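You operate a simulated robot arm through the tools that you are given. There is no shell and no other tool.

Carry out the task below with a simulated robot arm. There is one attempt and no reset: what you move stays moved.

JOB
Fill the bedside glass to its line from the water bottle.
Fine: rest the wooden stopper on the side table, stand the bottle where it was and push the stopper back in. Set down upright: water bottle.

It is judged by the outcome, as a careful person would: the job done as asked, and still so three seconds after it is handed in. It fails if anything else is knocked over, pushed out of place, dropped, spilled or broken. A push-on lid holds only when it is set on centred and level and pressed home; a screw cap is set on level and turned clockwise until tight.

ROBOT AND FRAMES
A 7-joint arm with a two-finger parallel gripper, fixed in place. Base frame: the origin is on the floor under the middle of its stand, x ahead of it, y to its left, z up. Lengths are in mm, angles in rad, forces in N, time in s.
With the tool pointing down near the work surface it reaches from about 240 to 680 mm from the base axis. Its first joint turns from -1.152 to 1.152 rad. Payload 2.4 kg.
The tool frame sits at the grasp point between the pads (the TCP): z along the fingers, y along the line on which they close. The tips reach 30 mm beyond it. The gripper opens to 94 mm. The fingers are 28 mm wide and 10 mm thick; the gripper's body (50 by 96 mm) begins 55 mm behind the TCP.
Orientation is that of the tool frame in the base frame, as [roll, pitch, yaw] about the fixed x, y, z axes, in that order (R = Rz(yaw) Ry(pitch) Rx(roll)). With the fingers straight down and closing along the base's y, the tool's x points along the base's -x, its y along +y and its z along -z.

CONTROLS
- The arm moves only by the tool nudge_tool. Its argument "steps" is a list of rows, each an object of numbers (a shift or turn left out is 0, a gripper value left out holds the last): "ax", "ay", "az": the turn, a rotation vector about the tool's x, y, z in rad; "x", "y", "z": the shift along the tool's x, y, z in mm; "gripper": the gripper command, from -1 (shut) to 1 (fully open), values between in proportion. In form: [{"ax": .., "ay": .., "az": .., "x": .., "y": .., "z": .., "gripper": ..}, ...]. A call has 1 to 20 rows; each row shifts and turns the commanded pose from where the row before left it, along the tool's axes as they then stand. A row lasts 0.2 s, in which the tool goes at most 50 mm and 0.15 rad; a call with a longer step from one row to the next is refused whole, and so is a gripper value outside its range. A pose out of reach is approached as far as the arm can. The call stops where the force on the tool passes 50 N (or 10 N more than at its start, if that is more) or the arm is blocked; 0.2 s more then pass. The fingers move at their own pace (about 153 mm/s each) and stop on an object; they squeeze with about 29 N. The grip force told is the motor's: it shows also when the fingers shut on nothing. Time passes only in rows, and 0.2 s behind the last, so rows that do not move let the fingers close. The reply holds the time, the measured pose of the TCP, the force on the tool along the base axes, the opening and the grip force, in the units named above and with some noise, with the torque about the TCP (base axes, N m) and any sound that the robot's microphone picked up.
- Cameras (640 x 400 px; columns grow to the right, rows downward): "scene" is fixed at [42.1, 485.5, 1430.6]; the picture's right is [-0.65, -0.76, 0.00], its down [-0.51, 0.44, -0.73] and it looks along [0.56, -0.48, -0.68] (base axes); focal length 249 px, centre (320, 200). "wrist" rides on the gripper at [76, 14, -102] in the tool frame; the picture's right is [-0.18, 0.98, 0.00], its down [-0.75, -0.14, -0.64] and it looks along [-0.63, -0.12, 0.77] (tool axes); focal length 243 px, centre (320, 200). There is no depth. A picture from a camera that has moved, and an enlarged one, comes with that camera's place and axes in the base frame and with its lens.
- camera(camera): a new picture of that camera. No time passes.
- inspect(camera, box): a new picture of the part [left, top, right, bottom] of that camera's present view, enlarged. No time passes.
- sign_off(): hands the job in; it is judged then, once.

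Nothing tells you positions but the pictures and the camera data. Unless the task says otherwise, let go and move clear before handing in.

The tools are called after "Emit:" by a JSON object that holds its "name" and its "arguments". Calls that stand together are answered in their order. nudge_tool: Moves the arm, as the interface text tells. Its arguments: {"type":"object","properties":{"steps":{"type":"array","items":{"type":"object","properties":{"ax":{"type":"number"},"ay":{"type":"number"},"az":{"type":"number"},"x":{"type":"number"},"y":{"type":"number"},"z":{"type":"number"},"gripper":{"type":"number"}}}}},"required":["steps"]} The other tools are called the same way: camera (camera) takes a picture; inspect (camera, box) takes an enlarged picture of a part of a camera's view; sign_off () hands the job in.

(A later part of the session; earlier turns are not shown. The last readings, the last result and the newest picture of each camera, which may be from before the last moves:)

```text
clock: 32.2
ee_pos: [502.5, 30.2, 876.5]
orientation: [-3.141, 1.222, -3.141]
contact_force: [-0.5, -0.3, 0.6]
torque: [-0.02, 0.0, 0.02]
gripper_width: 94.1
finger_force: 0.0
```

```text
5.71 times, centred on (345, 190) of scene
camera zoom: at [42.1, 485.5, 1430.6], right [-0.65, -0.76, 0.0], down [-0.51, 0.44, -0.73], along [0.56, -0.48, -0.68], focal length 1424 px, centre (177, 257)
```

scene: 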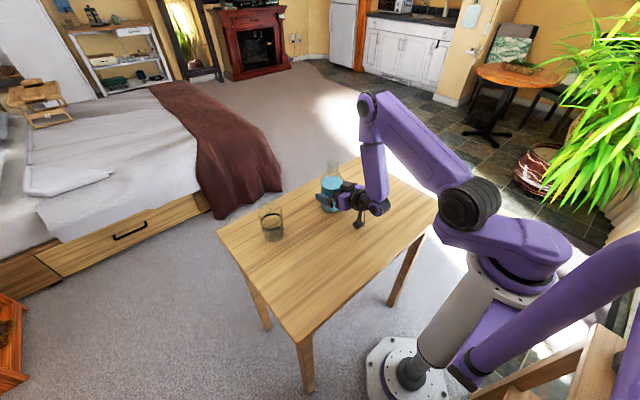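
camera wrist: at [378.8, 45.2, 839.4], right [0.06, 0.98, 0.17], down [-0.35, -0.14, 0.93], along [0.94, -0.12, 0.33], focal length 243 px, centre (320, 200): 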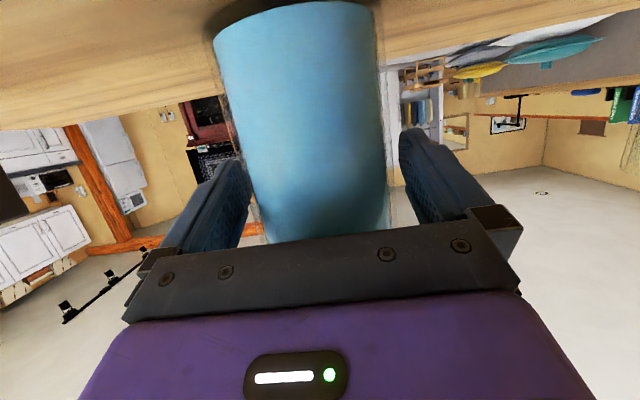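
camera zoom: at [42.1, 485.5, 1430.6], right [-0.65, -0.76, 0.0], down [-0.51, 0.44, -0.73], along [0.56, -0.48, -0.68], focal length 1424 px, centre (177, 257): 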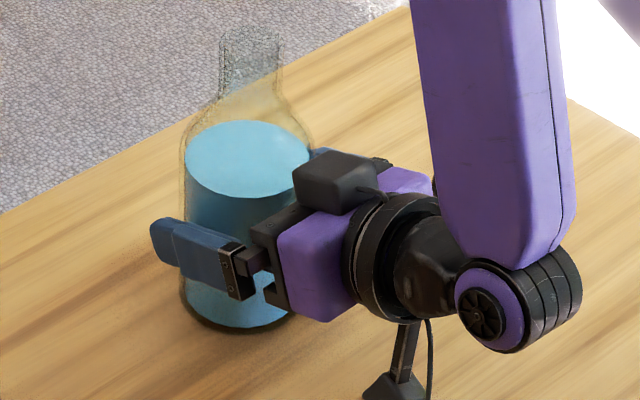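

The bottle is centred between the fingers (y≈31). I'm closing slowly on the body.

Emit:
{"name": "nudge_tool", "arguments": {"steps": [{"gripper": 0.88}, {"gripper": 0.8}, {"gripper": 0.74}, {"gripper": 0.7}, {"gripper": 0.67}, {"gripper": 0.64}, {"gripper": 0.6}, {"gripper": 0.4}, {"gripper": -1}, {}, {}]}}

Emit:
{"name": "inspect", "arguments": {"camera": "scene", "box": [310, 155, 380, 225]}}

Emit:
{"name": "camera", "arguments": {"camera": "wrist"}}

```text
clock: 34.6
ee_pos: [501.9, 31.1, 875.2]
orientation: [-3.14, 1.223, 3.142]
contact_force: [-1.0, -2.5, -0.1]
torque: [-0.03, -0.01, -0.06]
gripper_width: 82.5
finger_force: 29.0
```

```text
5.71 times, centred on (345, 190) of scene
camera zoom: at [42.0, 485.4, 1430.6], right [-0.65, -0.76, 0.0], down [-0.51, 0.44, -0.73], along [0.56, -0.48, -0.68], focal length 1424 px, centre (177, 257)
```

zoom: 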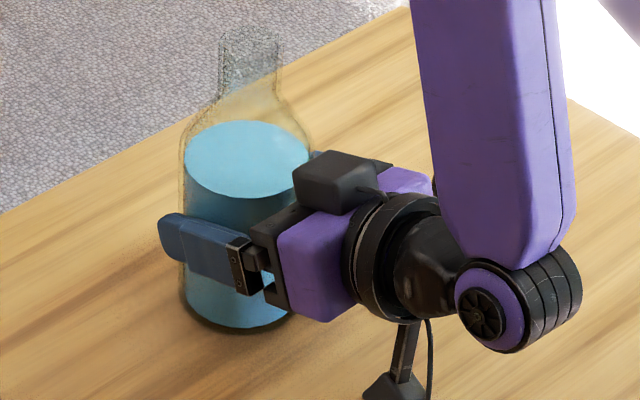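

```text
taken
camera wrist: at [378.7, 45.2, 839.5], right [0.06, 0.98, 0.17], down [-0.35, -0.14, 0.93], along [0.94, -0.12, 0.33], focal length 243 px, centre (320, 200)
```

wrist: 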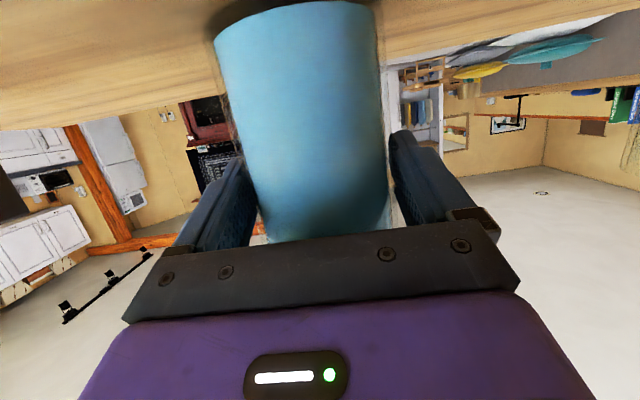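

Gripped at 82.5 mm with 29 N. The bottle's home pose is TCP ≈(502, 31, 875.5). I'll lift slowly and check for slip.

Emit:
{"name": "nudge_tool", "arguments": {"steps": [{"x": -1.88, "z": -0.68}, {"x": -2.82, "z": -1.03}, {"x": -4.7, "z": -1.71}, {"x": -4.7, "z": -1.71}, {}]}}

Emit:
{"name": "inspect", "arguments": {"camera": "scene", "box": [310, 155, 380, 225]}}

Emit:
{"name": "camera", "arguments": {"camera": "wrist"}}

```text
clock: 35.8
ee_pos: [500.4, 30.8, 891.8]
orientation: [-3.141, 1.223, -3.141]
contact_force: [0.9, -0.7, -7.9]
torque: [-0.08, 0.09, -0.04]
gripper_width: 79.3
finger_force: 29.1
```

```text
5.71 times, centred on (345, 190) of scene
camera zoom: at [42.2, 485.5, 1430.6], right [-0.65, -0.76, 0.0], down [-0.51, 0.44, -0.73], along [0.56, -0.48, -0.68], focal length 1424 px, centre (177, 257)
```

zoom: 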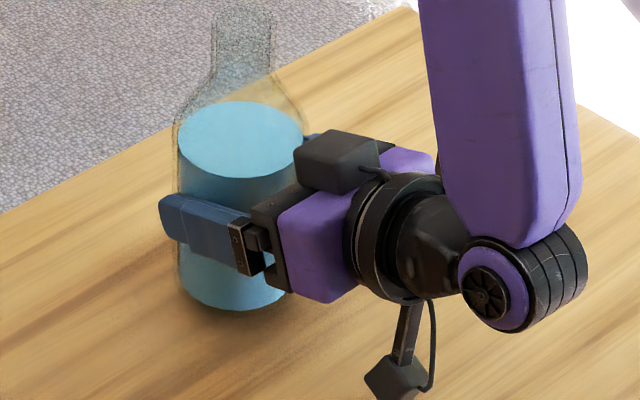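

```text
taken
camera wrist: at [378.4, 46.1, 854.4], right [0.06, 0.98, 0.17], down [-0.35, -0.14, 0.93], along [0.94, -0.12, 0.33], focal length 243 px, centre (320, 200)
```

wrist: 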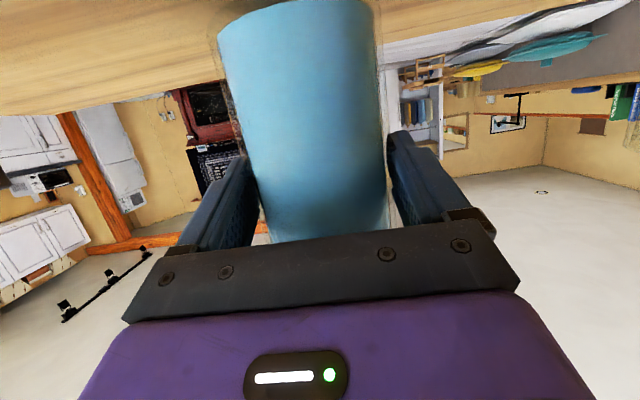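

Emit:
{"name": "inspect", "arguments": {"camera": "wrist", "box": [180, 80, 460, 250]}}

Emit:
{"name": "inspect", "arguments": {"camera": "scene", "box": [320, 180, 350, 215]}}

```text
2.29 times, centred on (320, 165) of wrist
camera zoom: at [378.4, 46.1, 854.4], right [0.06, 0.98, 0.17], down [-0.35, -0.14, 0.93], along [0.94, -0.12, 0.33], focal length 555 px, centre (320, 280)
```

zoom: 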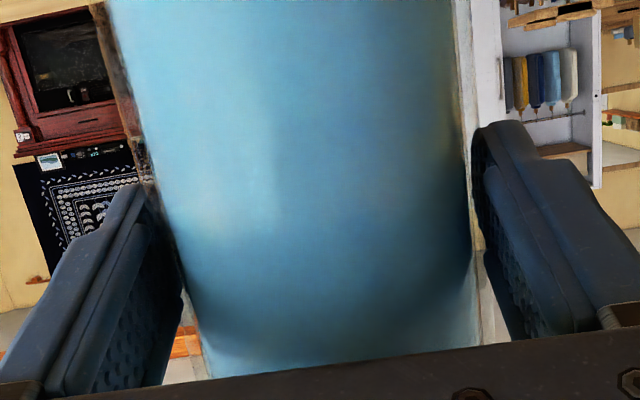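

```text
11.43 times, centred on (335, 198) of scene
camera zoom: at [42.2, 485.5, 1430.6], right [-0.65, -0.76, 0.0], down [-0.51, 0.44, -0.73], along [0.56, -0.48, -0.68], focal length 2847 px, centre (149, 229)
```

zoom: 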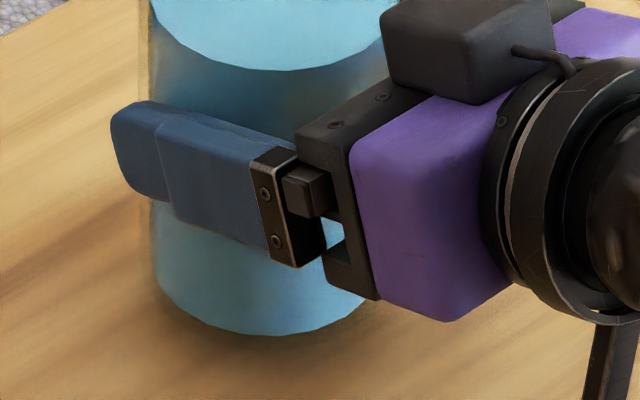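

The bottle is lifted (8 N) but the opening changed from 82.5 to 79.3 mm. I'm holding still to make sure it isn't creeping in the grip.

Emit:
{"name": "nudge_tool", "arguments": {"steps": [{}, {}, {}, {}, {}]}}

Emit:
{"name": "inspect", "arguments": {"camera": "wrist", "box": [180, 80, 460, 250]}}

Emit:
{"name": "inspect", "arguments": {"camera": "scene", "box": [310, 155, 380, 225]}}

```text
clock: 37.0
ee_pos: [501.1, 30.6, 891.8]
orientation: [3.14, 1.226, 3.141]
contact_force: [-2.0, -0.5, -0.1]
torque: [0.15, -0.18, 0.06]
gripper_width: 79.2
finger_force: 28.6
```

```text
2.29 times, centred on (320, 165) of wrist
camera zoom: at [379.0, 46.0, 854.8], right [0.06, 0.98, 0.17], down [-0.35, -0.14, 0.93], along [0.93, -0.12, 0.33], focal length 555 px, centre (320, 280)
```

zoom: 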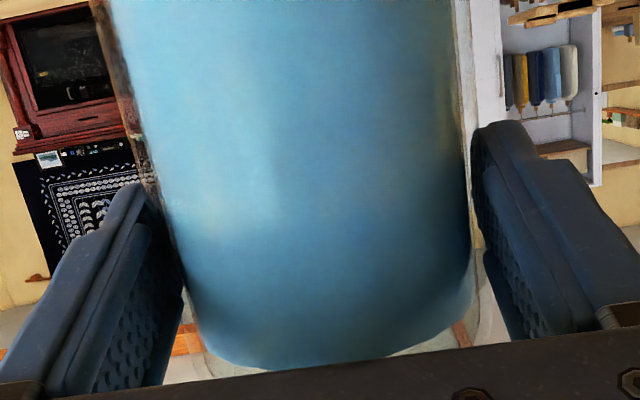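

```text
5.71 times, centred on (345, 190) of scene
camera zoom: at [42.0, 485.5, 1430.6], right [-0.65, -0.76, 0.0], down [-0.51, 0.44, -0.73], along [0.56, -0.48, -0.68], focal length 1424 px, centre (177, 257)
```

zoom: 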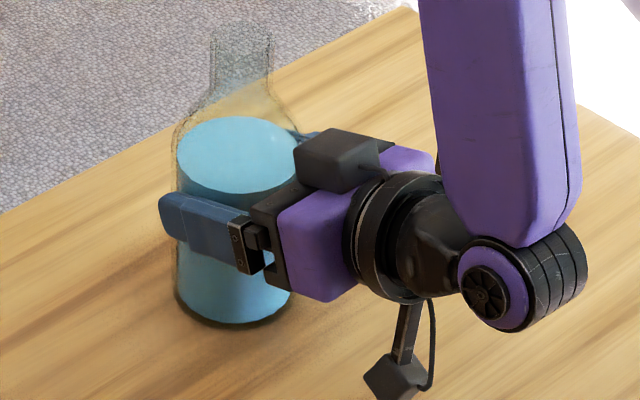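

The bottle slid slowly down inside the grip back onto the table; no harm done, it is standing. I'll test the present grip with a tiny lift and hold before trusting it.

Emit:
{"name": "nudge_tool", "arguments": {"steps": [{"x": -1.88, "z": -0.68}, {"x": -1.88, "z": -0.68}, {}]}}

Emit:
{"name": "nudge_tool", "arguments": {"steps": [{}, {}]}}

Emit:
{"name": "nudge_tool", "arguments": {"steps": [{}, {}]}}

Emit:
{"name": "inspect", "arguments": {"camera": "scene", "box": [310, 155, 380, 225]}}

```text
clock: 37.8
ee_pos: [501.5, 31.7, 895.1]
orientation: [-3.141, 1.222, 3.138]
contact_force: [-1.7, -0.8, 0.9]
torque: [0.08, -0.06, 0.12]
gripper_width: 79.3
finger_force: 29.6
```

```text
clock: 38.4
ee_pos: [501.3, 30.2, 895.1]
orientation: [-3.141, 1.221, -3.141]
contact_force: [-2.9, -0.8, 0.0]
torque: [-0.12, -0.03, -0.07]
gripper_width: 79.4
finger_force: 28.6
```

```text
clock: 39.0
ee_pos: [501.1, 31.3, 895.1]
orientation: [3.141, 1.222, -3.14]
contact_force: [-1.3, 0.4, -1.3]
torque: [-0.1, -0.14, -0.03]
gripper_width: 79.3
finger_force: 29.4
```

```text
5.71 times, centred on (345, 190) of scene
camera zoom: at [42.0, 485.5, 1430.6], right [-0.65, -0.76, 0.0], down [-0.51, 0.44, -0.73], along [0.56, -0.48, -0.68], focal length 1424 px, centre (177, 257)
```

zoom: 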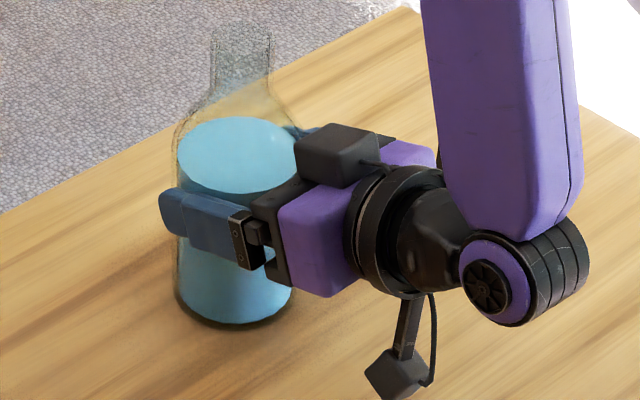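

The fingers slip upward without lifting the bottle: it sits too far toward the finger tips and is being squeezed outward. I'll open gently, inspect the pads, and regrip deeper.

Emit:
{"name": "nudge_tool", "arguments": {"steps": [{"gripper": 0.72}, {"gripper": 0.76}, {"gripper": 0.85}, {"gripper": 1}, {}, {}]}}

Emit:
{"name": "inspect", "arguments": {"camera": "scene", "box": [310, 155, 380, 225]}}

Emit:
{"name": "inspect", "arguments": {"camera": "wrist", "box": [380, 110, 540, 260]}}

Emit:
{"name": "inspect", "arguments": {"camera": "wrist", "box": [130, 130, 290, 290]}}

Emit:
{"name": "camera", "arguments": {"camera": "wrist"}}

```text
clock: 40.4
ee_pos: [501.8, 30.5, 895.5]
orientation: [-3.141, 1.222, -3.141]
contact_force: [0.4, 0.1, -0.1]
torque: [0.03, 0.01, 0.03]
gripper_width: 94.0
finger_force: 0.0
```

```text
5.71 times, centred on (345, 190) of scene
camera zoom: at [42.1, 485.5, 1430.6], right [-0.65, -0.76, 0.0], down [-0.51, 0.44, -0.73], along [0.56, -0.48, -0.68], focal length 1424 px, centre (177, 257)
```

zoom: 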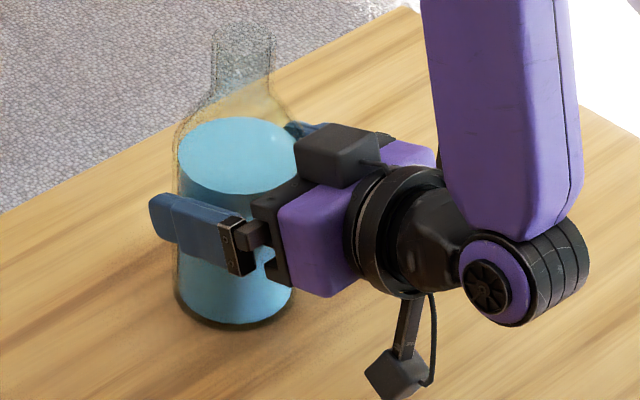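

```text
2.67 times, centred on (460, 185) of wrist
camera zoom: at [378.6, 46.0, 858.6], right [0.06, 0.98, 0.17], down [-0.35, -0.14, 0.93], along [0.94, -0.12, 0.33], focal length 647 px, centre (-53, 240)
```

zoom: 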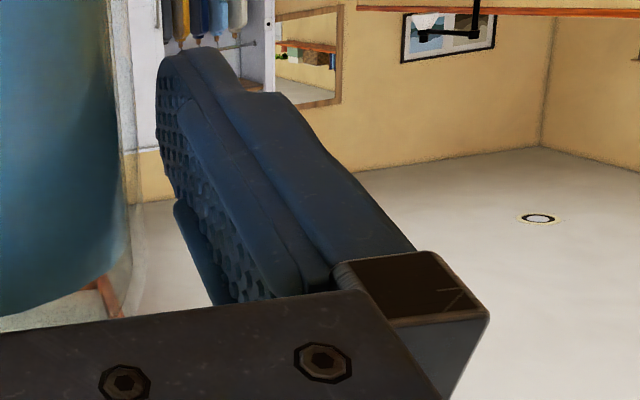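

```text
2.50 times, centred on (210, 210) of wrist
camera zoom: at [378.6, 46.0, 858.6], right [0.06, 0.98, 0.17], down [-0.35, -0.14, 0.93], along [0.94, -0.12, 0.33], focal length 606 px, centre (595, 175)
```

zoom: 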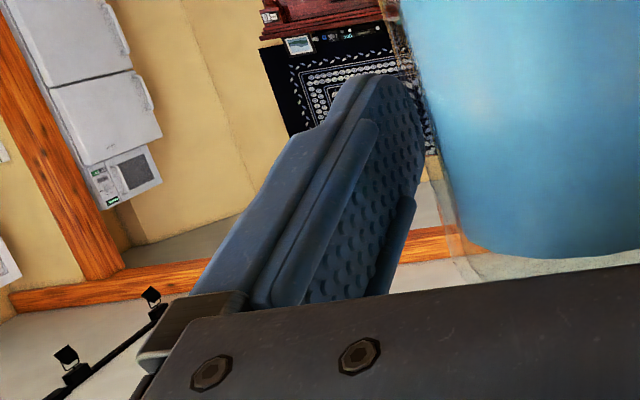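

```text
taken
camera wrist: at [378.6, 46.0, 858.6], right [0.06, 0.98, 0.17], down [-0.35, -0.14, 0.93], along [0.94, -0.12, 0.33], focal length 243 px, centre (320, 200)
```

wrist: 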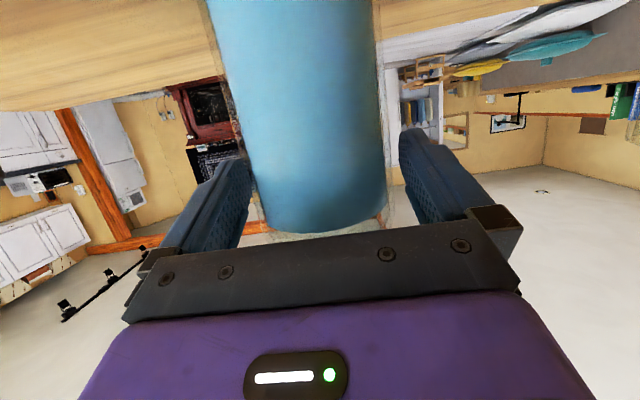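

Useful finding: each pad has two raised rails that end about 4 mm past the TCP, so the bottle axis must sit on the palm side of the TCP. I'll measure where the bottle stands now.

Emit:
{"name": "inspect", "arguments": {"camera": "wrist", "box": [220, 130, 420, 240]}}

Emit:
{"name": "inspect", "arguments": {"camera": "scene", "box": [318, 155, 350, 185]}}

Emit:
{"name": "inspect", "arguments": {"camera": "scene", "box": [312, 185, 352, 220]}}

```text
3.20 times, centred on (320, 185) of wrist
camera zoom: at [378.6, 46.0, 858.6], right [0.06, 0.98, 0.17], down [-0.35, -0.14, 0.93], along [0.94, -0.12, 0.33], focal length 776 px, centre (320, 248)
```

zoom: 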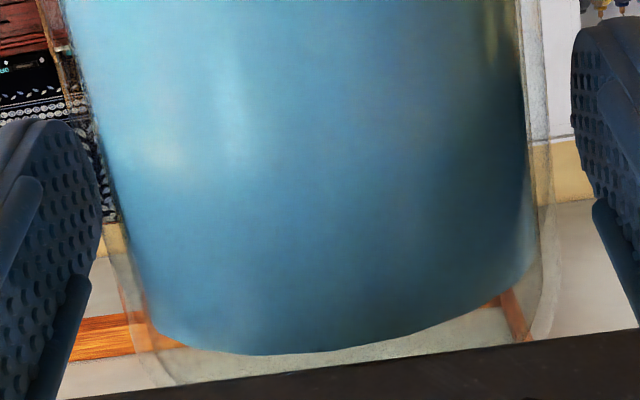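

```text
13.33 times, centred on (334, 170) of scene
camera zoom: at [42.1, 485.5, 1430.6], right [-0.65, -0.76, 0.0], down [-0.51, 0.44, -0.73], along [0.56, -0.48, -0.68], focal length 3322 px, centre (133, 600)
```

zoom: 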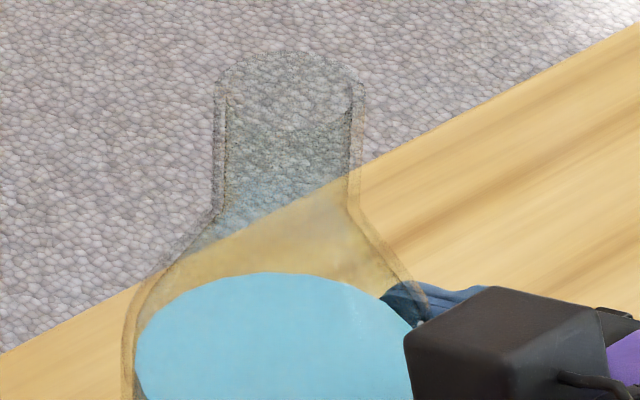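

```text
11.43 times, centred on (332, 202) of scene
camera zoom: at [42.1, 485.5, 1430.6], right [-0.65, -0.76, 0.0], down [-0.51, 0.44, -0.73], along [0.56, -0.48, -0.68], focal length 2847 px, centre (183, 171)
```

zoom: 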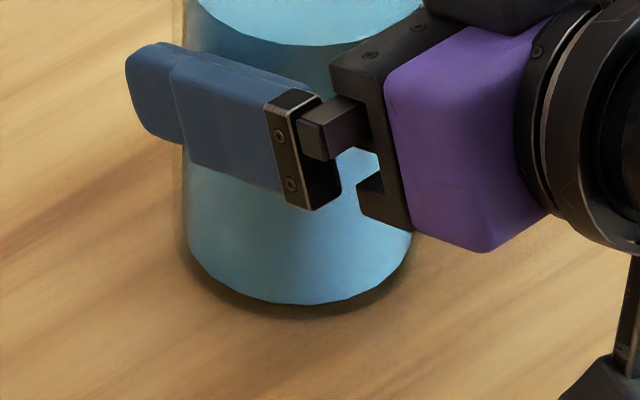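

The bottle now stands at about (514, 32.5), only a few mm from its start. I'll flatten the tool to 12° below horizontal and advance so the rails straddle the bottle axis.

Emit:
{"name": "nudge_tool", "arguments": {"steps": [{"y": 1.5, "ay": -0.07}, {"ay": -0.07}, {}]}}

Emit:
{"name": "nudge_tool", "arguments": {"steps": [{"x": 3.9, "z": 0.83}, {"x": 3.9, "z": 0.83}, {"x": -0.83, "z": 3.91}, {"x": -0.83, "z": 3.91}, {}]}}

Emit:
{"name": "camera", "arguments": {"camera": "wrist"}}

Emit:
{"name": "inspect", "arguments": {"camera": "scene", "box": [310, 155, 380, 225]}}

```text
clock: 41.2
ee_pos: [500.3, 31.3, 894.8]
orientation: [-3.139, 1.363, -3.139]
contact_force: [0.8, -0.1, -0.8]
torque: [0.0, -0.03, 0.02]
gripper_width: 94.0
finger_force: 0.0
```

```text
clock: 42.4
ee_pos: [510.2, 30.8, 886.9]
orientation: [3.142, 1.362, 3.139]
contact_force: [-1.1, -0.2, -0.3]
torque: [0.06, 0.02, 0.03]
gripper_width: 94.4
finger_force: 0.0
```

```text
taken
camera wrist: at [393.2, 46.3, 833.3], right [0.04, 0.98, 0.18], down [-0.47, -0.14, 0.87], along [0.88, -0.12, 0.46], focal length 243 px, centre (320, 200)
```

wrist: 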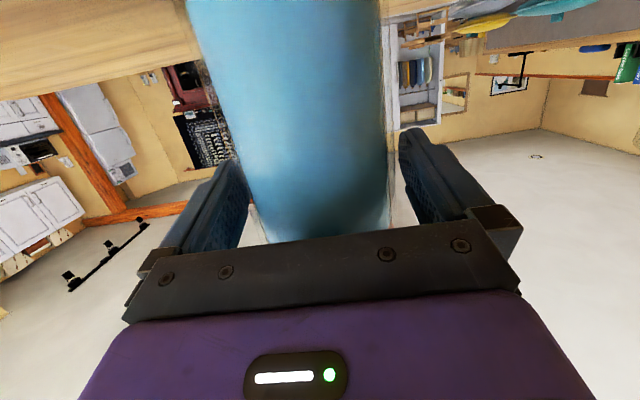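

```text
5.71 times, centred on (345, 190) of scene
camera zoom: at [42.1, 485.5, 1430.6], right [-0.65, -0.76, 0.0], down [-0.51, 0.44, -0.73], along [0.56, -0.48, -0.68], focal length 1424 px, centre (177, 257)
```

zoom: 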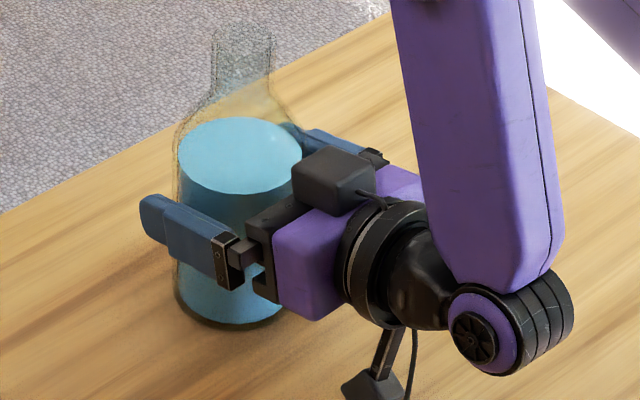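

Emit:
{"name": "inspect", "arguments": {"camera": "wrist", "box": [200, 120, 430, 260]}}

Emit:
{"name": "inspect", "arguments": {"camera": "scene", "box": [322, 178, 362, 215]}}

```text
2.78 times, centred on (315, 190) of wrist
camera zoom: at [393.2, 46.3, 833.3], right [0.04, 0.98, 0.18], down [-0.47, -0.14, 0.87], along [0.88, -0.12, 0.46], focal length 675 px, centre (334, 228)
```

zoom: 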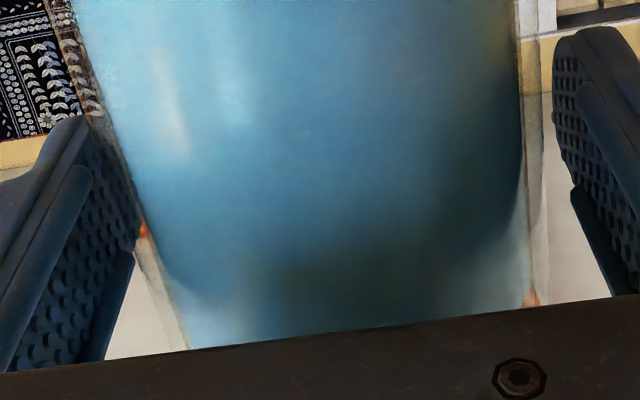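

```text
10.81 times, centred on (342, 196) of scene
camera zoom: at [42.1, 485.5, 1430.6], right [-0.65, -0.76, 0.0], down [-0.51, 0.44, -0.73], along [0.56, -0.48, -0.68], focal length 2693 px, centre (82, 238)
```

zoom: 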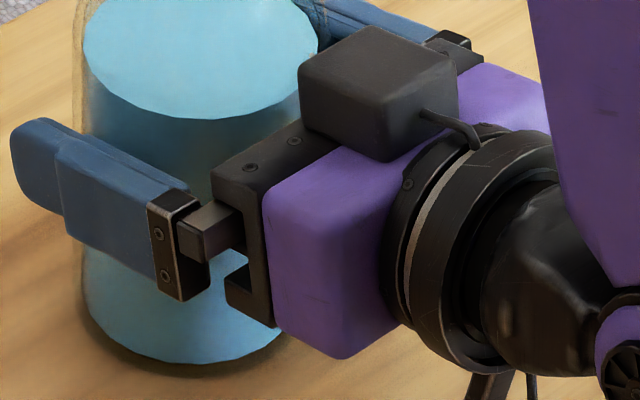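

Lateral centring is good. I'll advance the last ~7 mm in small steps, watching for palm contact.

Emit:
{"name": "nudge_tool", "arguments": {"steps": [{"x": -0.42, "z": 1.96, "y": 0.5}, {"x": -0.42, "z": 1.96}, {}]}}

Emit:
{"name": "nudge_tool", "arguments": {"steps": [{"x": -0.31, "z": 1.47}, {"x": -0.31, "z": 1.47}, {}]}}

Emit:
{"name": "inspect", "arguments": {"camera": "scene", "box": [310, 155, 380, 225]}}

Emit:
{"name": "inspect", "arguments": {"camera": "wrist", "box": [200, 120, 430, 260]}}

```text
clock: 43.2
ee_pos: [513.8, 32.2, 886.6]
orientation: [3.14, 1.363, -3.14]
contact_force: [-0.8, 0.2, -0.7]
torque: [-0.03, -0.03, 0.02]
gripper_width: 94.5
finger_force: 0.0
```

```text
clock: 44.0
ee_pos: [516.6, 31.6, 886.1]
orientation: [3.141, 1.362, -3.141]
contact_force: [0.4, -0.5, 0.2]
torque: [-0.01, 0.0, 0.0]
gripper_width: 94.2
finger_force: 0.1
```

```text
5.71 times, centred on (345, 190) of scene
camera zoom: at [42.1, 485.5, 1430.6], right [-0.65, -0.76, 0.0], down [-0.51, 0.44, -0.73], along [0.56, -0.48, -0.68], focal length 1424 px, centre (177, 257)
```

zoom: 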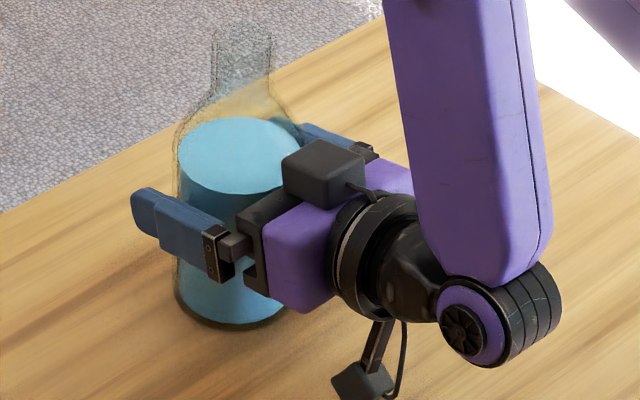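

```text
2.78 times, centred on (315, 190) of wrist
camera zoom: at [400.4, 46.9, 833.9], right [0.04, 0.98, 0.18], down [-0.47, -0.14, 0.87], along [0.88, -0.12, 0.46], focal length 675 px, centre (334, 228)
```

zoom: 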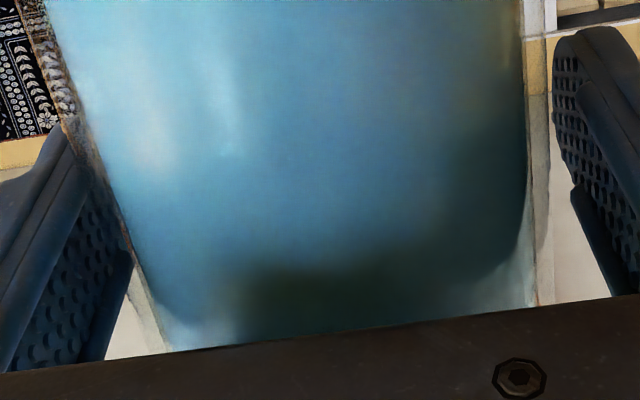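

No contact, and the bottle hasn't moved. One more mm forward, then close on the rails.

Emit:
{"name": "nudge_tool", "arguments": {"steps": [{"x": -0.21, "z": 0.98}, {"gripper": 0.92}, {"gripper": 0.86}, {"gripper": 0.82}, {"gripper": 0.79}, {"gripper": 0.77}, {"gripper": 0.75}, {"gripper": 0.7}, {"gripper": 0.5}, {"gripper": -1}, {}, {}]}}

Emit:
{"name": "inspect", "arguments": {"camera": "scene", "box": [310, 155, 380, 225]}}

Emit:
{"name": "inspect", "arguments": {"camera": "wrist", "box": [200, 120, 430, 260]}}

```text
clock: 46.6
ee_pos: [517.9, 32.3, 887.2]
orientation: [3.141, 1.363, -3.141]
contact_force: [0.6, -4.5, 0.4]
torque: [-0.03, 0.02, -0.02]
gripper_width: 84.3
finger_force: 29.3
```

```text
5.71 times, centred on (345, 190) of scene
camera zoom: at [42.1, 485.4, 1430.6], right [-0.65, -0.76, 0.0], down [-0.51, 0.44, -0.73], along [0.56, -0.48, -0.68], focal length 1424 px, centre (177, 257)
```

zoom: 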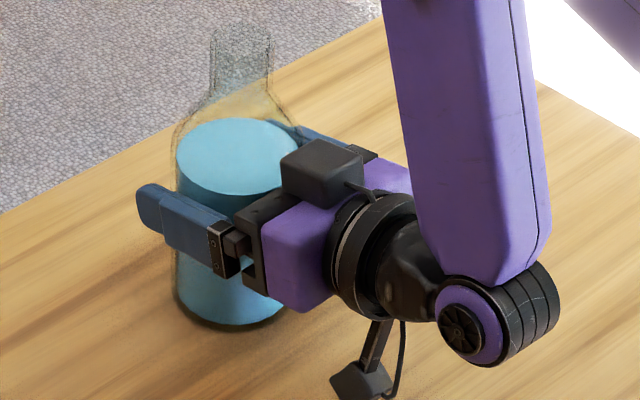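

```text
2.78 times, centred on (315, 190) of wrist
camera zoom: at [401.3, 47.0, 833.8], right [0.04, 0.98, 0.18], down [-0.47, -0.14, 0.87], along [0.88, -0.12, 0.46], focal length 675 px, centre (334, 228)
```

zoom: 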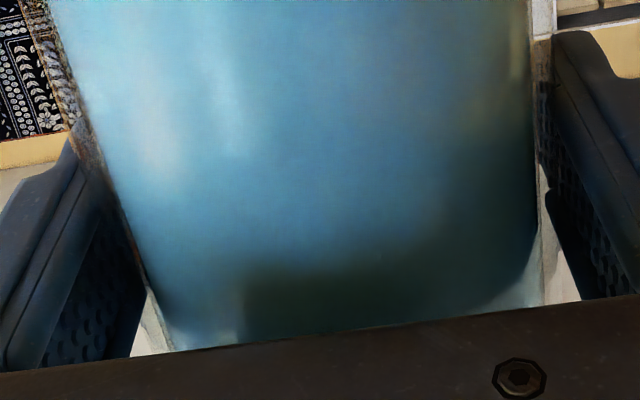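

The width is now 84.3 mm, so the bottle sits on the rails. Testing with a small lift and hold.

Emit:
{"name": "nudge_tool", "arguments": {"steps": [{"x": -1.96, "z": -0.42}, {"x": -1.96, "z": -0.42}, {"x": -1.96, "z": -0.42}]}}

Emit:
{"name": "nudge_tool", "arguments": {"steps": [{}, {}]}}

Emit:
{"name": "nudge_tool", "arguments": {"steps": [{}, {}]}}

Emit:
{"name": "inspect", "arguments": {"camera": "scene", "box": [310, 155, 380, 225]}}

```text
clock: 47.4
ee_pos: [516.8, 31.6, 891.7]
orientation: [-3.141, 1.36, -3.14]
contact_force: [0.9, -0.4, -8.5]
torque: [0.0, 0.0, -0.03]
gripper_width: 84.1
finger_force: 29.0
```

```text
clock: 48.0
ee_pos: [518.1, 32.4, 892.7]
orientation: [-3.141, 1.361, -3.141]
contact_force: [-0.5, -0.7, -8.9]
torque: [0.0, -0.04, -0.02]
gripper_width: 84.2
finger_force: 29.6
```

```text
clock: 48.6
ee_pos: [518.0, 32.3, 892.7]
orientation: [3.141, 1.361, -3.142]
contact_force: [0.2, -0.1, -7.6]
torque: [0.0, 0.0, 0.01]
gripper_width: 84.4
finger_force: 29.0
```

```text
5.71 times, centred on (345, 190) of scene
camera zoom: at [42.2, 485.5, 1430.6], right [-0.65, -0.76, 0.0], down [-0.51, 0.44, -0.73], along [0.56, -0.48, -0.68], focal length 1424 px, centre (177, 257)
```

zoom: 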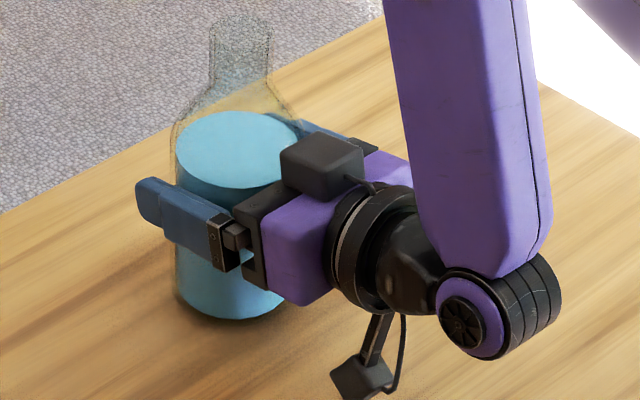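

The grip now holds steadily (8.5 N, no slip over 1.2 s). I'll lift the upright bottle to z≈970 and carry it beside the glass.

Emit:
{"name": "nudge_tool", "arguments": {"steps": [{"x": -6.8, "z": -1.46}, {"x": -9.8, "z": -2.1}, {"x": -11.7, "z": -2.5}, {"x": -11.7, "z": -2.5}, {"x": -11.7, "z": -2.5}, {"x": -11.7, "z": -2.5}, {"x": -7.8, "z": -1.7}, {"x": -3.9, "z": -0.8}, {}]}}

Emit:
{"name": "inspect", "arguments": {"camera": "scene", "box": [290, 130, 400, 220]}}

```text
clock: 50.6
ee_pos: [516.6, 32.0, 969.8]
orientation: [3.141, 1.36, 3.139]
contact_force: [0.5, -0.1, -7.8]
torque: [0.03, -0.02, 0.0]
gripper_width: 84.2
finger_force: 29.3
```

```text
4.44 times, centred on (345, 175) of scene
camera zoom: at [42.2, 485.5, 1430.6], right [-0.65, -0.76, 0.0], down [-0.51, 0.44, -0.73], along [0.56, -0.48, -0.68], focal length 1107 px, centre (209, 311)
```

zoom: 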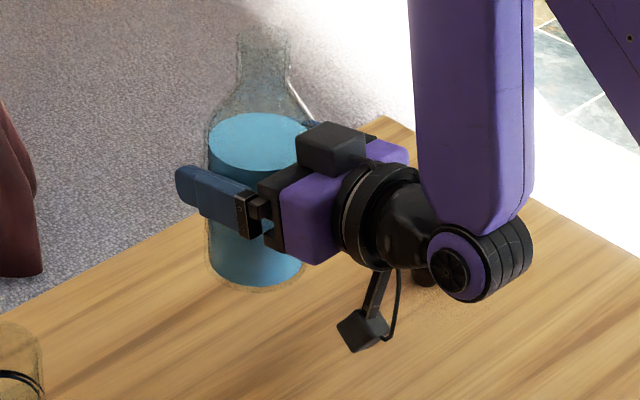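

The bottle is held upright and steady, and the stopper is visible standing behind the wrist. I'll carry it toward the glass to about (552, 140, 970).

Emit:
{"name": "nudge_tool", "arguments": {"steps": [{"y": 6, "x": -0.5, "z": 2}, {"y": 12, "x": -0.9, "z": 4}, {"y": 15, "x": -1.0, "z": 4.9}, {"y": 15, "x": -1.0, "z": 4.9}, {"y": 15, "x": -1.0, "z": 4.9}, {"y": 15, "x": -1.0, "z": 4.9}, {"y": 15, "x": -1.0, "z": 4.9}, {"y": 10, "x": -0.8, "z": 3.5}, {"y": 5, "x": -0.2, "z": 1}, {}]}}

Emit:
{"name": "camera", "arguments": {"camera": "scene"}}

Emit:
{"name": "camera", "arguments": {"camera": "wrist"}}

```text
clock: 52.8
ee_pos: [554.0, 141.5, 970.2]
orientation: [3.141, 1.361, 3.141]
contact_force: [0.0, -0.1, -8.1]
torque: [0.03, 0.02, 0.0]
gripper_width: 84.3
finger_force: 28.9
```

```text
taken
```

scene: 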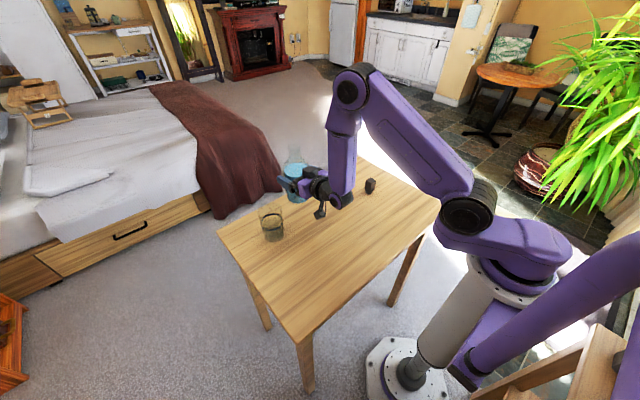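

```text
taken
camera wrist: at [437.7, 156.7, 916.7], right [0.04, 0.98, 0.18], down [-0.47, -0.14, 0.87], along [0.88, -0.12, 0.46], focal length 243 px, centre (320, 200)
```

wrist: 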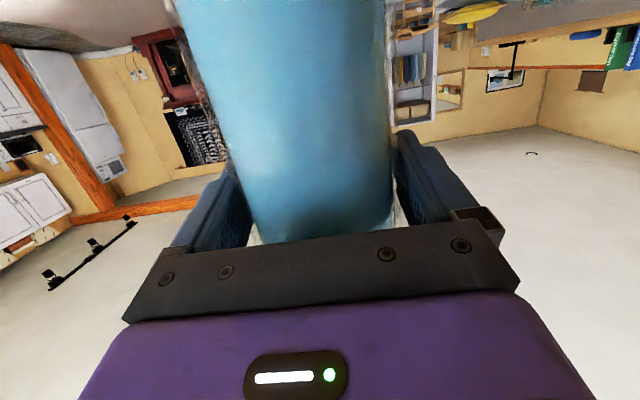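

The bottle is beside the glass and the stopper is still standing. I'll start rolling about the tool axis (mouth toward the glass) to about 50°, still below the pour angle.

Emit:
{"name": "nudge_tool", "arguments": {"steps": [{"az": -0.05}, {"az": -0.09}, {"az": -0.1}, {"az": -0.1}, {}]}}

Emit:
{"name": "inspect", "arguments": {"camera": "scene", "box": [240, 130, 380, 250]}}

```text
clock: 54.0
ee_pos: [553.1, 139.9, 970.5]
orientation: [-2.136, 1.173, -2.1]
contact_force: [-0.7, 0.5, -7.9]
torque: [0.07, 0.0, 0.0]
gripper_width: 84.3
finger_force: 28.6
```

```text
3.33 times, centred on (310, 190) of scene
camera zoom: at [42.2, 485.5, 1430.6], right [-0.65, -0.76, 0.0], down [-0.51, 0.44, -0.73], along [0.56, -0.48, -0.68], focal length 830 px, centre (353, 233)
```

zoom: 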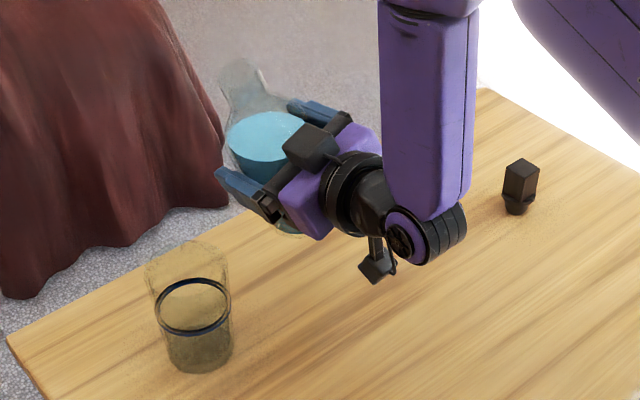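

Direction is right and the tool axis is preserved. Continuing the roll to ~50°.

Emit:
{"name": "nudge_tool", "arguments": {"steps": [{"az": -0.08}, {"az": -0.1}, {"az": -0.1}, {"az": -0.1}, {"az": -0.1}, {"az": -0.05}, {}]}}

Emit:
{"name": "inspect", "arguments": {"camera": "scene", "box": [240, 130, 380, 250]}}

```text
clock: 55.6
ee_pos: [553.8, 141.8, 969.9]
orientation: [-1.842, 0.679, -1.745]
contact_force: [0.4, 0.4, -7.5]
torque: [0.14, -0.03, -0.02]
gripper_width: 84.3
finger_force: 29.0
```

```text
3.33 times, centred on (310, 190) of scene
camera zoom: at [42.2, 485.5, 1430.6], right [-0.65, -0.76, 0.0], down [-0.51, 0.44, -0.73], along [0.56, -0.48, -0.68], focal length 830 px, centre (353, 233)
```

zoom: 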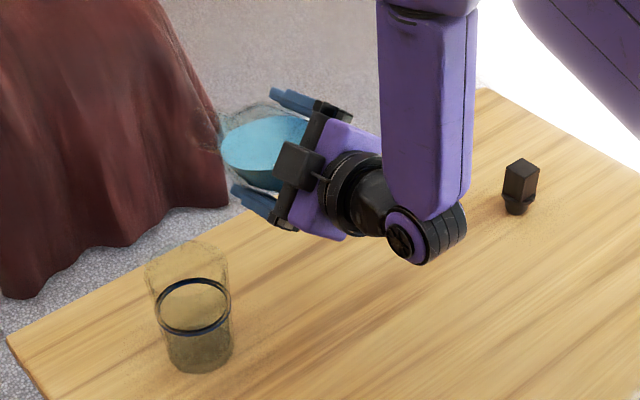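

Emit:
{"name": "inspect", "arguments": {"camera": "scene", "box": [275, 145, 325, 195]}}

Emit:
{"name": "camera", "arguments": {"camera": "wrist"}}

```text
8.00 times, centred on (300, 170) of scene
camera zoom: at [42.2, 485.5, 1430.6], right [-0.65, -0.76, 0.0], down [-0.51, 0.44, -0.73], along [0.56, -0.48, -0.68], focal length 1993 px, centre (480, 440)
```

zoom: 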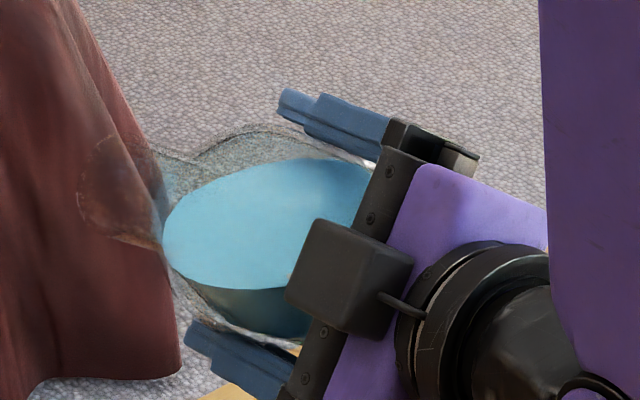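

```text
taken
camera wrist: at [440.6, 92.5, 932.7], right [-0.13, 0.77, -0.62], down [-0.5, 0.49, 0.71], along [0.85, 0.41, 0.33], focal length 243 px, centre (320, 200)
```

wrist: 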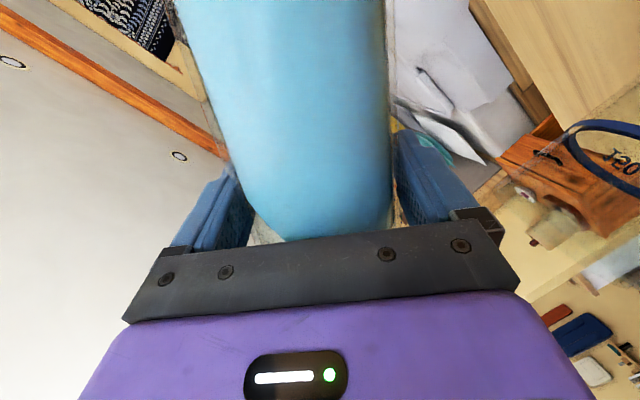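

Predicted mouth position matches the image. I'll lower and shift so the lip will be over the glass as the tilt increases.

Emit:
{"name": "nudge_tool", "arguments": {"steps": [{"x": 3, "y": 5.6, "z": 0.85}, {"x": 5.9, "y": 11.1, "z": 1.7}, {"x": 5.9, "y": 11.1, "z": 1.7}, {"x": 5.9, "y": 11.1, "z": 1.7}, {"x": 5.9, "y": 11.1, "z": 1.7}, {"x": 3, "y": 5.6, "z": 0.85}, {}]}}

Emit:
{"name": "inspect", "arguments": {"camera": "scene", "box": [240, 150, 340, 250]}}

Emit:
{"name": "camera", "arguments": {"camera": "wrist"}}

```text
clock: 57.2
ee_pos: [549.1, 151.7, 907.0]
orientation: [-1.841, 0.684, -1.745]
contact_force: [0.8, 0.5, -8.8]
torque: [0.1, -0.02, 0.05]
gripper_width: 84.3
finger_force: 28.9
```

```text
4.00 times, centred on (290, 200) of scene
camera zoom: at [42.2, 485.5, 1430.6], right [-0.65, -0.76, 0.0], down [-0.51, 0.44, -0.73], along [0.56, -0.48, -0.68], focal length 997 px, centre (440, 200)
```

zoom: 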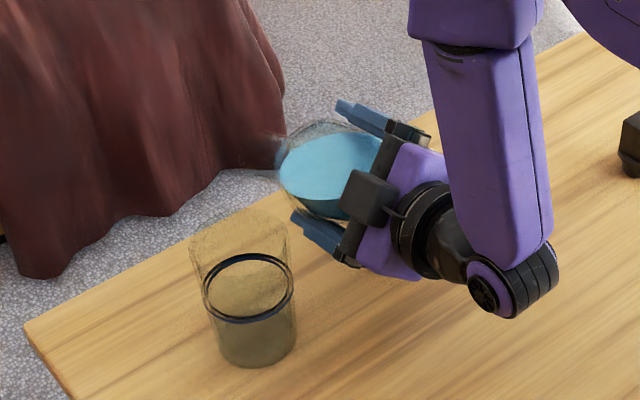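

```text
taken
camera wrist: at [436.2, 105.0, 869.4], right [-0.13, 0.77, -0.62], down [-0.5, 0.49, 0.71], along [0.85, 0.41, 0.33], focal length 243 px, centre (320, 200)
```

wrist: 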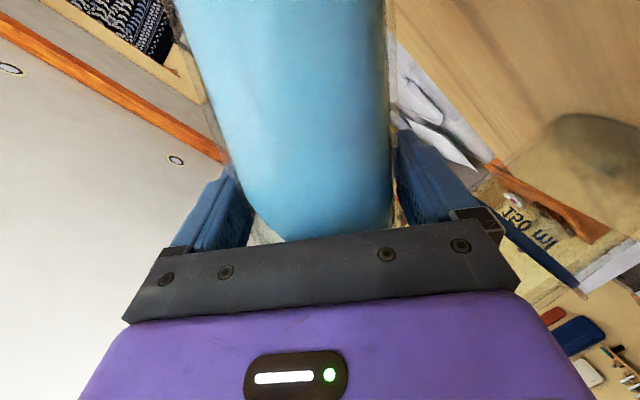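

Geometry checks out against the image. Rolling on to ~60°, then pausing to check for flow.

Emit:
{"name": "nudge_tool", "arguments": {"steps": [{"az": -0.06}, {"az": -0.06}, {"az": -0.057}, {}]}}

Emit:
{"name": "inspect", "arguments": {"camera": "scene", "box": [250, 160, 320, 250]}}

```text
clock: 58.2
ee_pos: [548.3, 153.9, 908.1]
orientation: [-1.812, 0.509, -1.691]
contact_force: [0.5, 0.0, -7.8]
torque: [0.11, 0.02, -0.03]
gripper_width: 84.3
finger_force: 28.9
```

```text
4.44 times, centred on (285, 205) of scene
camera zoom: at [42.2, 485.5, 1430.6], right [-0.65, -0.76, 0.0], down [-0.51, 0.44, -0.73], along [0.56, -0.48, -0.68], focal length 1107 px, centre (476, 178)
```

zoom: 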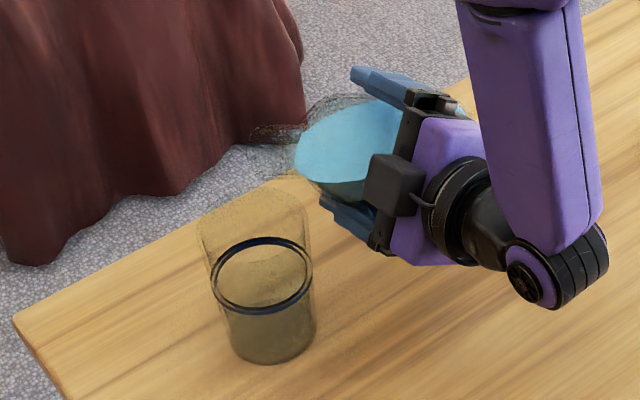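

Emit:
{"name": "nudge_tool", "arguments": {"steps": [{"az": -0.05}, {"az": -0.05}, {}]}}

Emit:
{"name": "inspect", "arguments": {"camera": "scene", "box": [250, 160, 320, 250]}}

Emit:
{"name": "camera", "arguments": {"camera": "wrist"}}

```text
clock: 59.0
ee_pos: [548.1, 153.8, 908.3]
orientation: [-1.799, 0.414, -1.664]
contact_force: [0.4, 0.9, -8.2]
torque: [0.13, 0.0, -0.01]
gripper_width: 84.0
finger_force: 28.8
```

```text
4.44 times, centred on (285, 205) of scene
camera zoom: at [42.2, 485.5, 1430.6], right [-0.65, -0.76, 0.0], down [-0.51, 0.44, -0.73], along [0.56, -0.48, -0.68], focal length 1107 px, centre (476, 178)
```

zoom: 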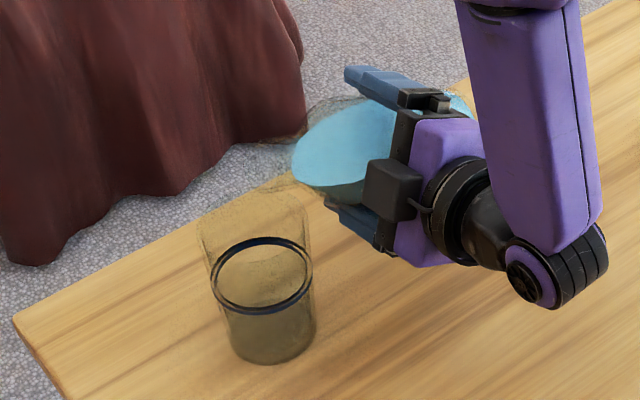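

```text
taken
camera wrist: at [438.6, 90.9, 886.1], right [-0.17, 0.57, -0.8], down [-0.54, 0.63, 0.56], along [0.83, 0.53, 0.2], focal length 243 px, centre (320, 200)
```

wrist: 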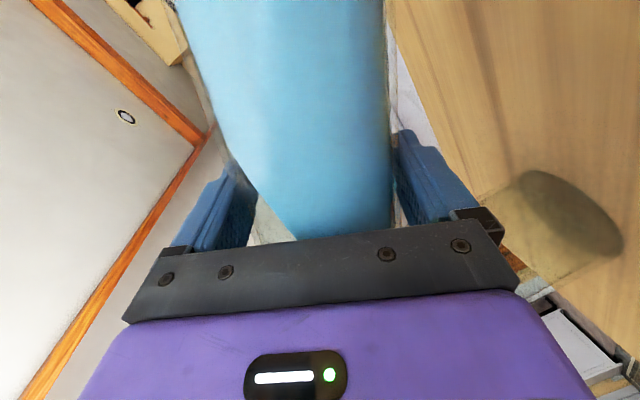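

Emit:
{"name": "nudge_tool", "arguments": {"steps": [{"az": -0.03}, {"az": -0.025}, {}, {}]}}

Emit:
{"name": "inspect", "arguments": {"camera": "scene", "box": [250, 160, 320, 250]}}

```text
clock: 60.0
ee_pos: [549.2, 153.9, 907.8]
orientation: [-1.794, 0.358, -1.65]
contact_force: [-0.7, 0.4, -7.5]
torque: [0.11, 0.02, 0.02]
gripper_width: 84.4
finger_force: 29.0
```

```text
4.44 times, centred on (285, 205) of scene
camera zoom: at [42.2, 485.5, 1430.6], right [-0.65, -0.76, 0.0], down [-0.51, 0.44, -0.73], along [0.56, -0.48, -0.68], focal length 1107 px, centre (476, 178)
```

zoom: 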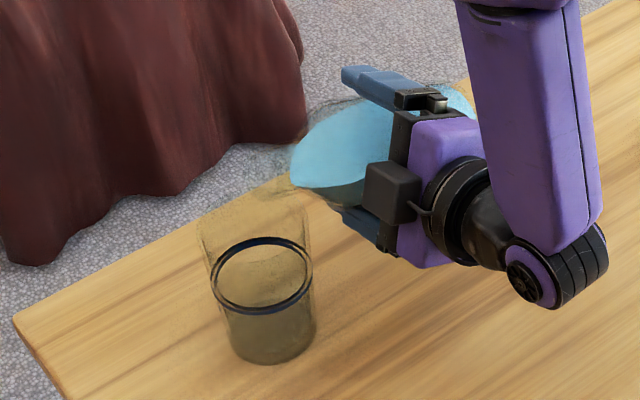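

Emit:
{"name": "nudge_tool", "arguments": {"steps": [{"az": -0.02, "x": -0.6, "y": -1.5, "z": -0.35}, {"az": -0.02, "x": -0.6, "y": -1.5, "z": -0.35}, {}, {}]}}

Emit:
{"name": "inspect", "arguments": {"camera": "scene", "box": [250, 160, 320, 250]}}

```text
clock: 61.0
ee_pos: [548.4, 154.0, 911.6]
orientation: [-1.793, 0.322, -1.642]
contact_force: [-0.3, -0.7, -8.8]
torque: [0.14, -0.04, 0.01]
gripper_width: 84.1
finger_force: 29.6
```

```text
4.44 times, centred on (285, 205) of scene
camera zoom: at [42.2, 485.5, 1430.6], right [-0.65, -0.76, 0.0], down [-0.51, 0.44, -0.73], along [0.56, -0.48, -0.68], focal length 1107 px, centre (476, 178)
```

zoom: 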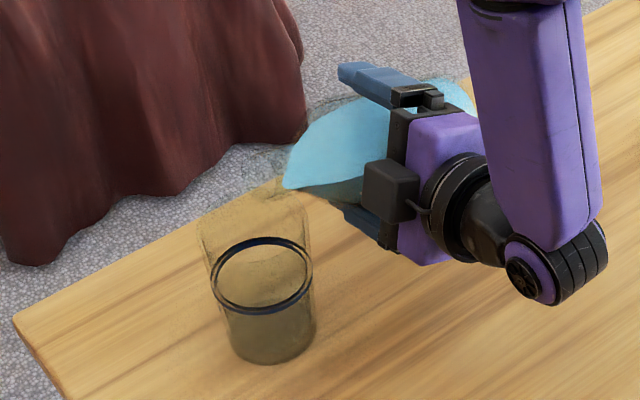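

Emit:
{"name": "inspect", "arguments": {"camera": "scene", "box": [262, 175, 312, 225]}}

```text
8.00 times, centred on (287, 200) of scene
camera zoom: at [42.2, 485.5, 1430.6], right [-0.65, -0.76, 0.0], down [-0.51, 0.44, -0.73], along [0.56, -0.48, -0.68], focal length 1993 px, centre (584, 200)
```

zoom: 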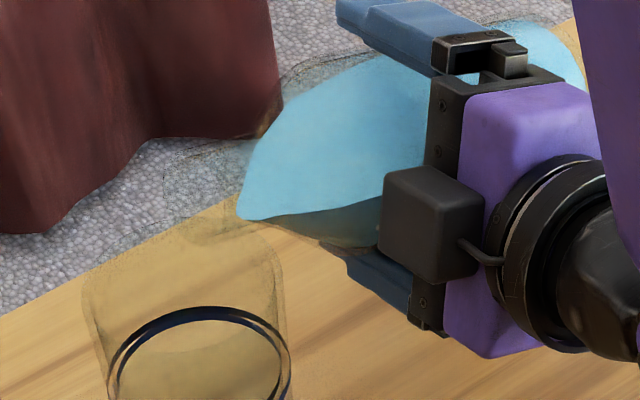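

Emit:
{"name": "nudge_tool", "arguments": {"steps": [{"az": -0.02, "x": -0.5, "y": -1.5, "z": -0.35}, {"az": -0.02, "x": -0.5, "y": -1.5, "z": -0.35}, {}, {}]}}

Emit:
{"name": "inspect", "arguments": {"camera": "scene", "box": [252, 175, 312, 250]}}

```text
clock: 62.0
ee_pos: [548.8, 153.9, 914.6]
orientation: [-1.79, 0.282, -1.635]
contact_force: [-1.0, 0.6, -7.3]
torque: [0.12, -0.06, 0.0]
gripper_width: 84.3
finger_force: 28.8
```

```text
5.33 times, centred on (282, 212) of scene
camera zoom: at [42.2, 485.5, 1430.6], right [-0.65, -0.76, 0.0], down [-0.51, 0.44, -0.73], along [0.56, -0.48, -0.68], focal length 1329 px, centre (523, 133)
```

zoom: 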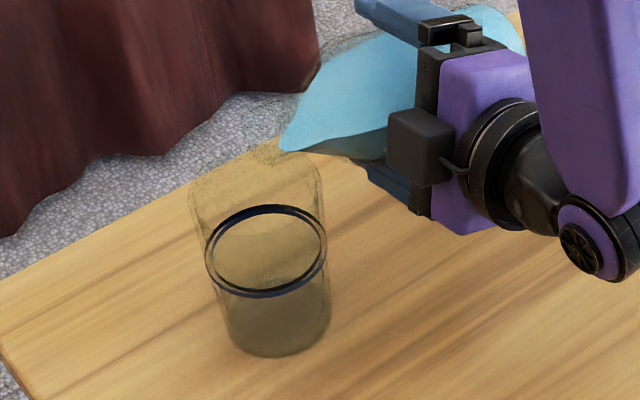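

Emit:
{"name": "nudge_tool", "arguments": {"steps": [{"az": -0.015, "x": -0.4, "y": -1.2, "z": -0.3}, {"az": -0.015, "x": -0.4, "y": -1.2, "z": -0.3}, {}, {}]}}

Emit:
{"name": "inspect", "arguments": {"camera": "scene", "box": [252, 175, 312, 250]}}

```text
clock: 63.0
ee_pos: [548.8, 154.6, 916.6]
orientation: [-1.788, 0.254, -1.627]
contact_force: [0.2, -0.4, -7.4]
torque: [0.14, -0.02, -0.02]
gripper_width: 84.2
finger_force: 29.0
```

```text
5.33 times, centred on (282, 212) of scene
camera zoom: at [42.2, 485.5, 1430.6], right [-0.65, -0.76, 0.0], down [-0.51, 0.44, -0.73], along [0.56, -0.48, -0.68], focal length 1329 px, centre (523, 133)
```

zoom: 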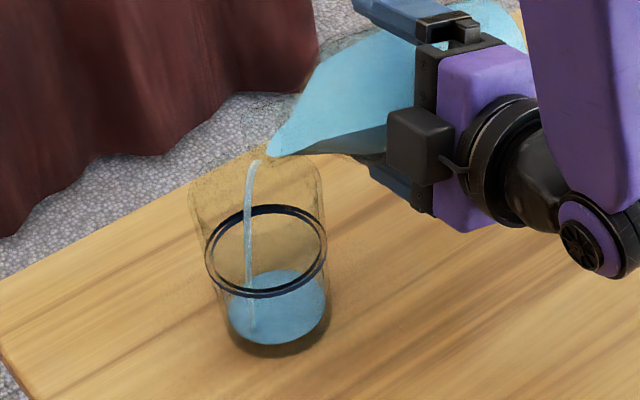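

Flow has started and the stream lands inside the glass. I'll hold the tilt and watch the level in short steps.

Emit:
{"name": "nudge_tool", "arguments": {"steps": [{}]}}

Emit:
{"name": "inspect", "arguments": {"camera": "scene", "box": [252, 175, 312, 250]}}

```text
clock: 63.4
ee_pos: [548.0, 154.0, 916.9]
orientation: [-1.788, 0.251, -1.626]
contact_force: [0.1, 0.6, -7.1]
torque: [0.14, -0.01, 0.01]
gripper_width: 84.1
finger_force: 28.6
```

```text
5.33 times, centred on (282, 212) of scene
camera zoom: at [42.2, 485.5, 1430.6], right [-0.65, -0.76, 0.0], down [-0.51, 0.44, -0.73], along [0.56, -0.48, -0.68], focal length 1329 px, centre (523, 133)
```

zoom: 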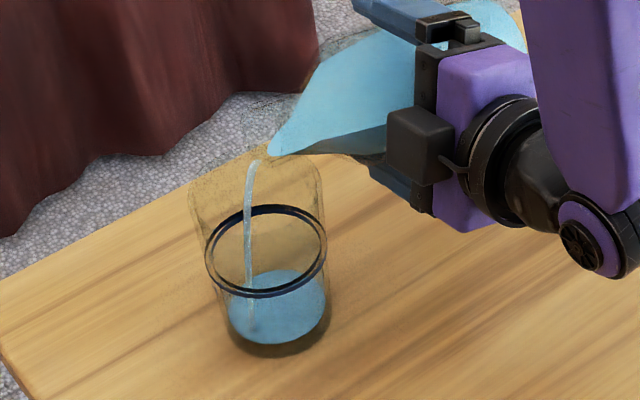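

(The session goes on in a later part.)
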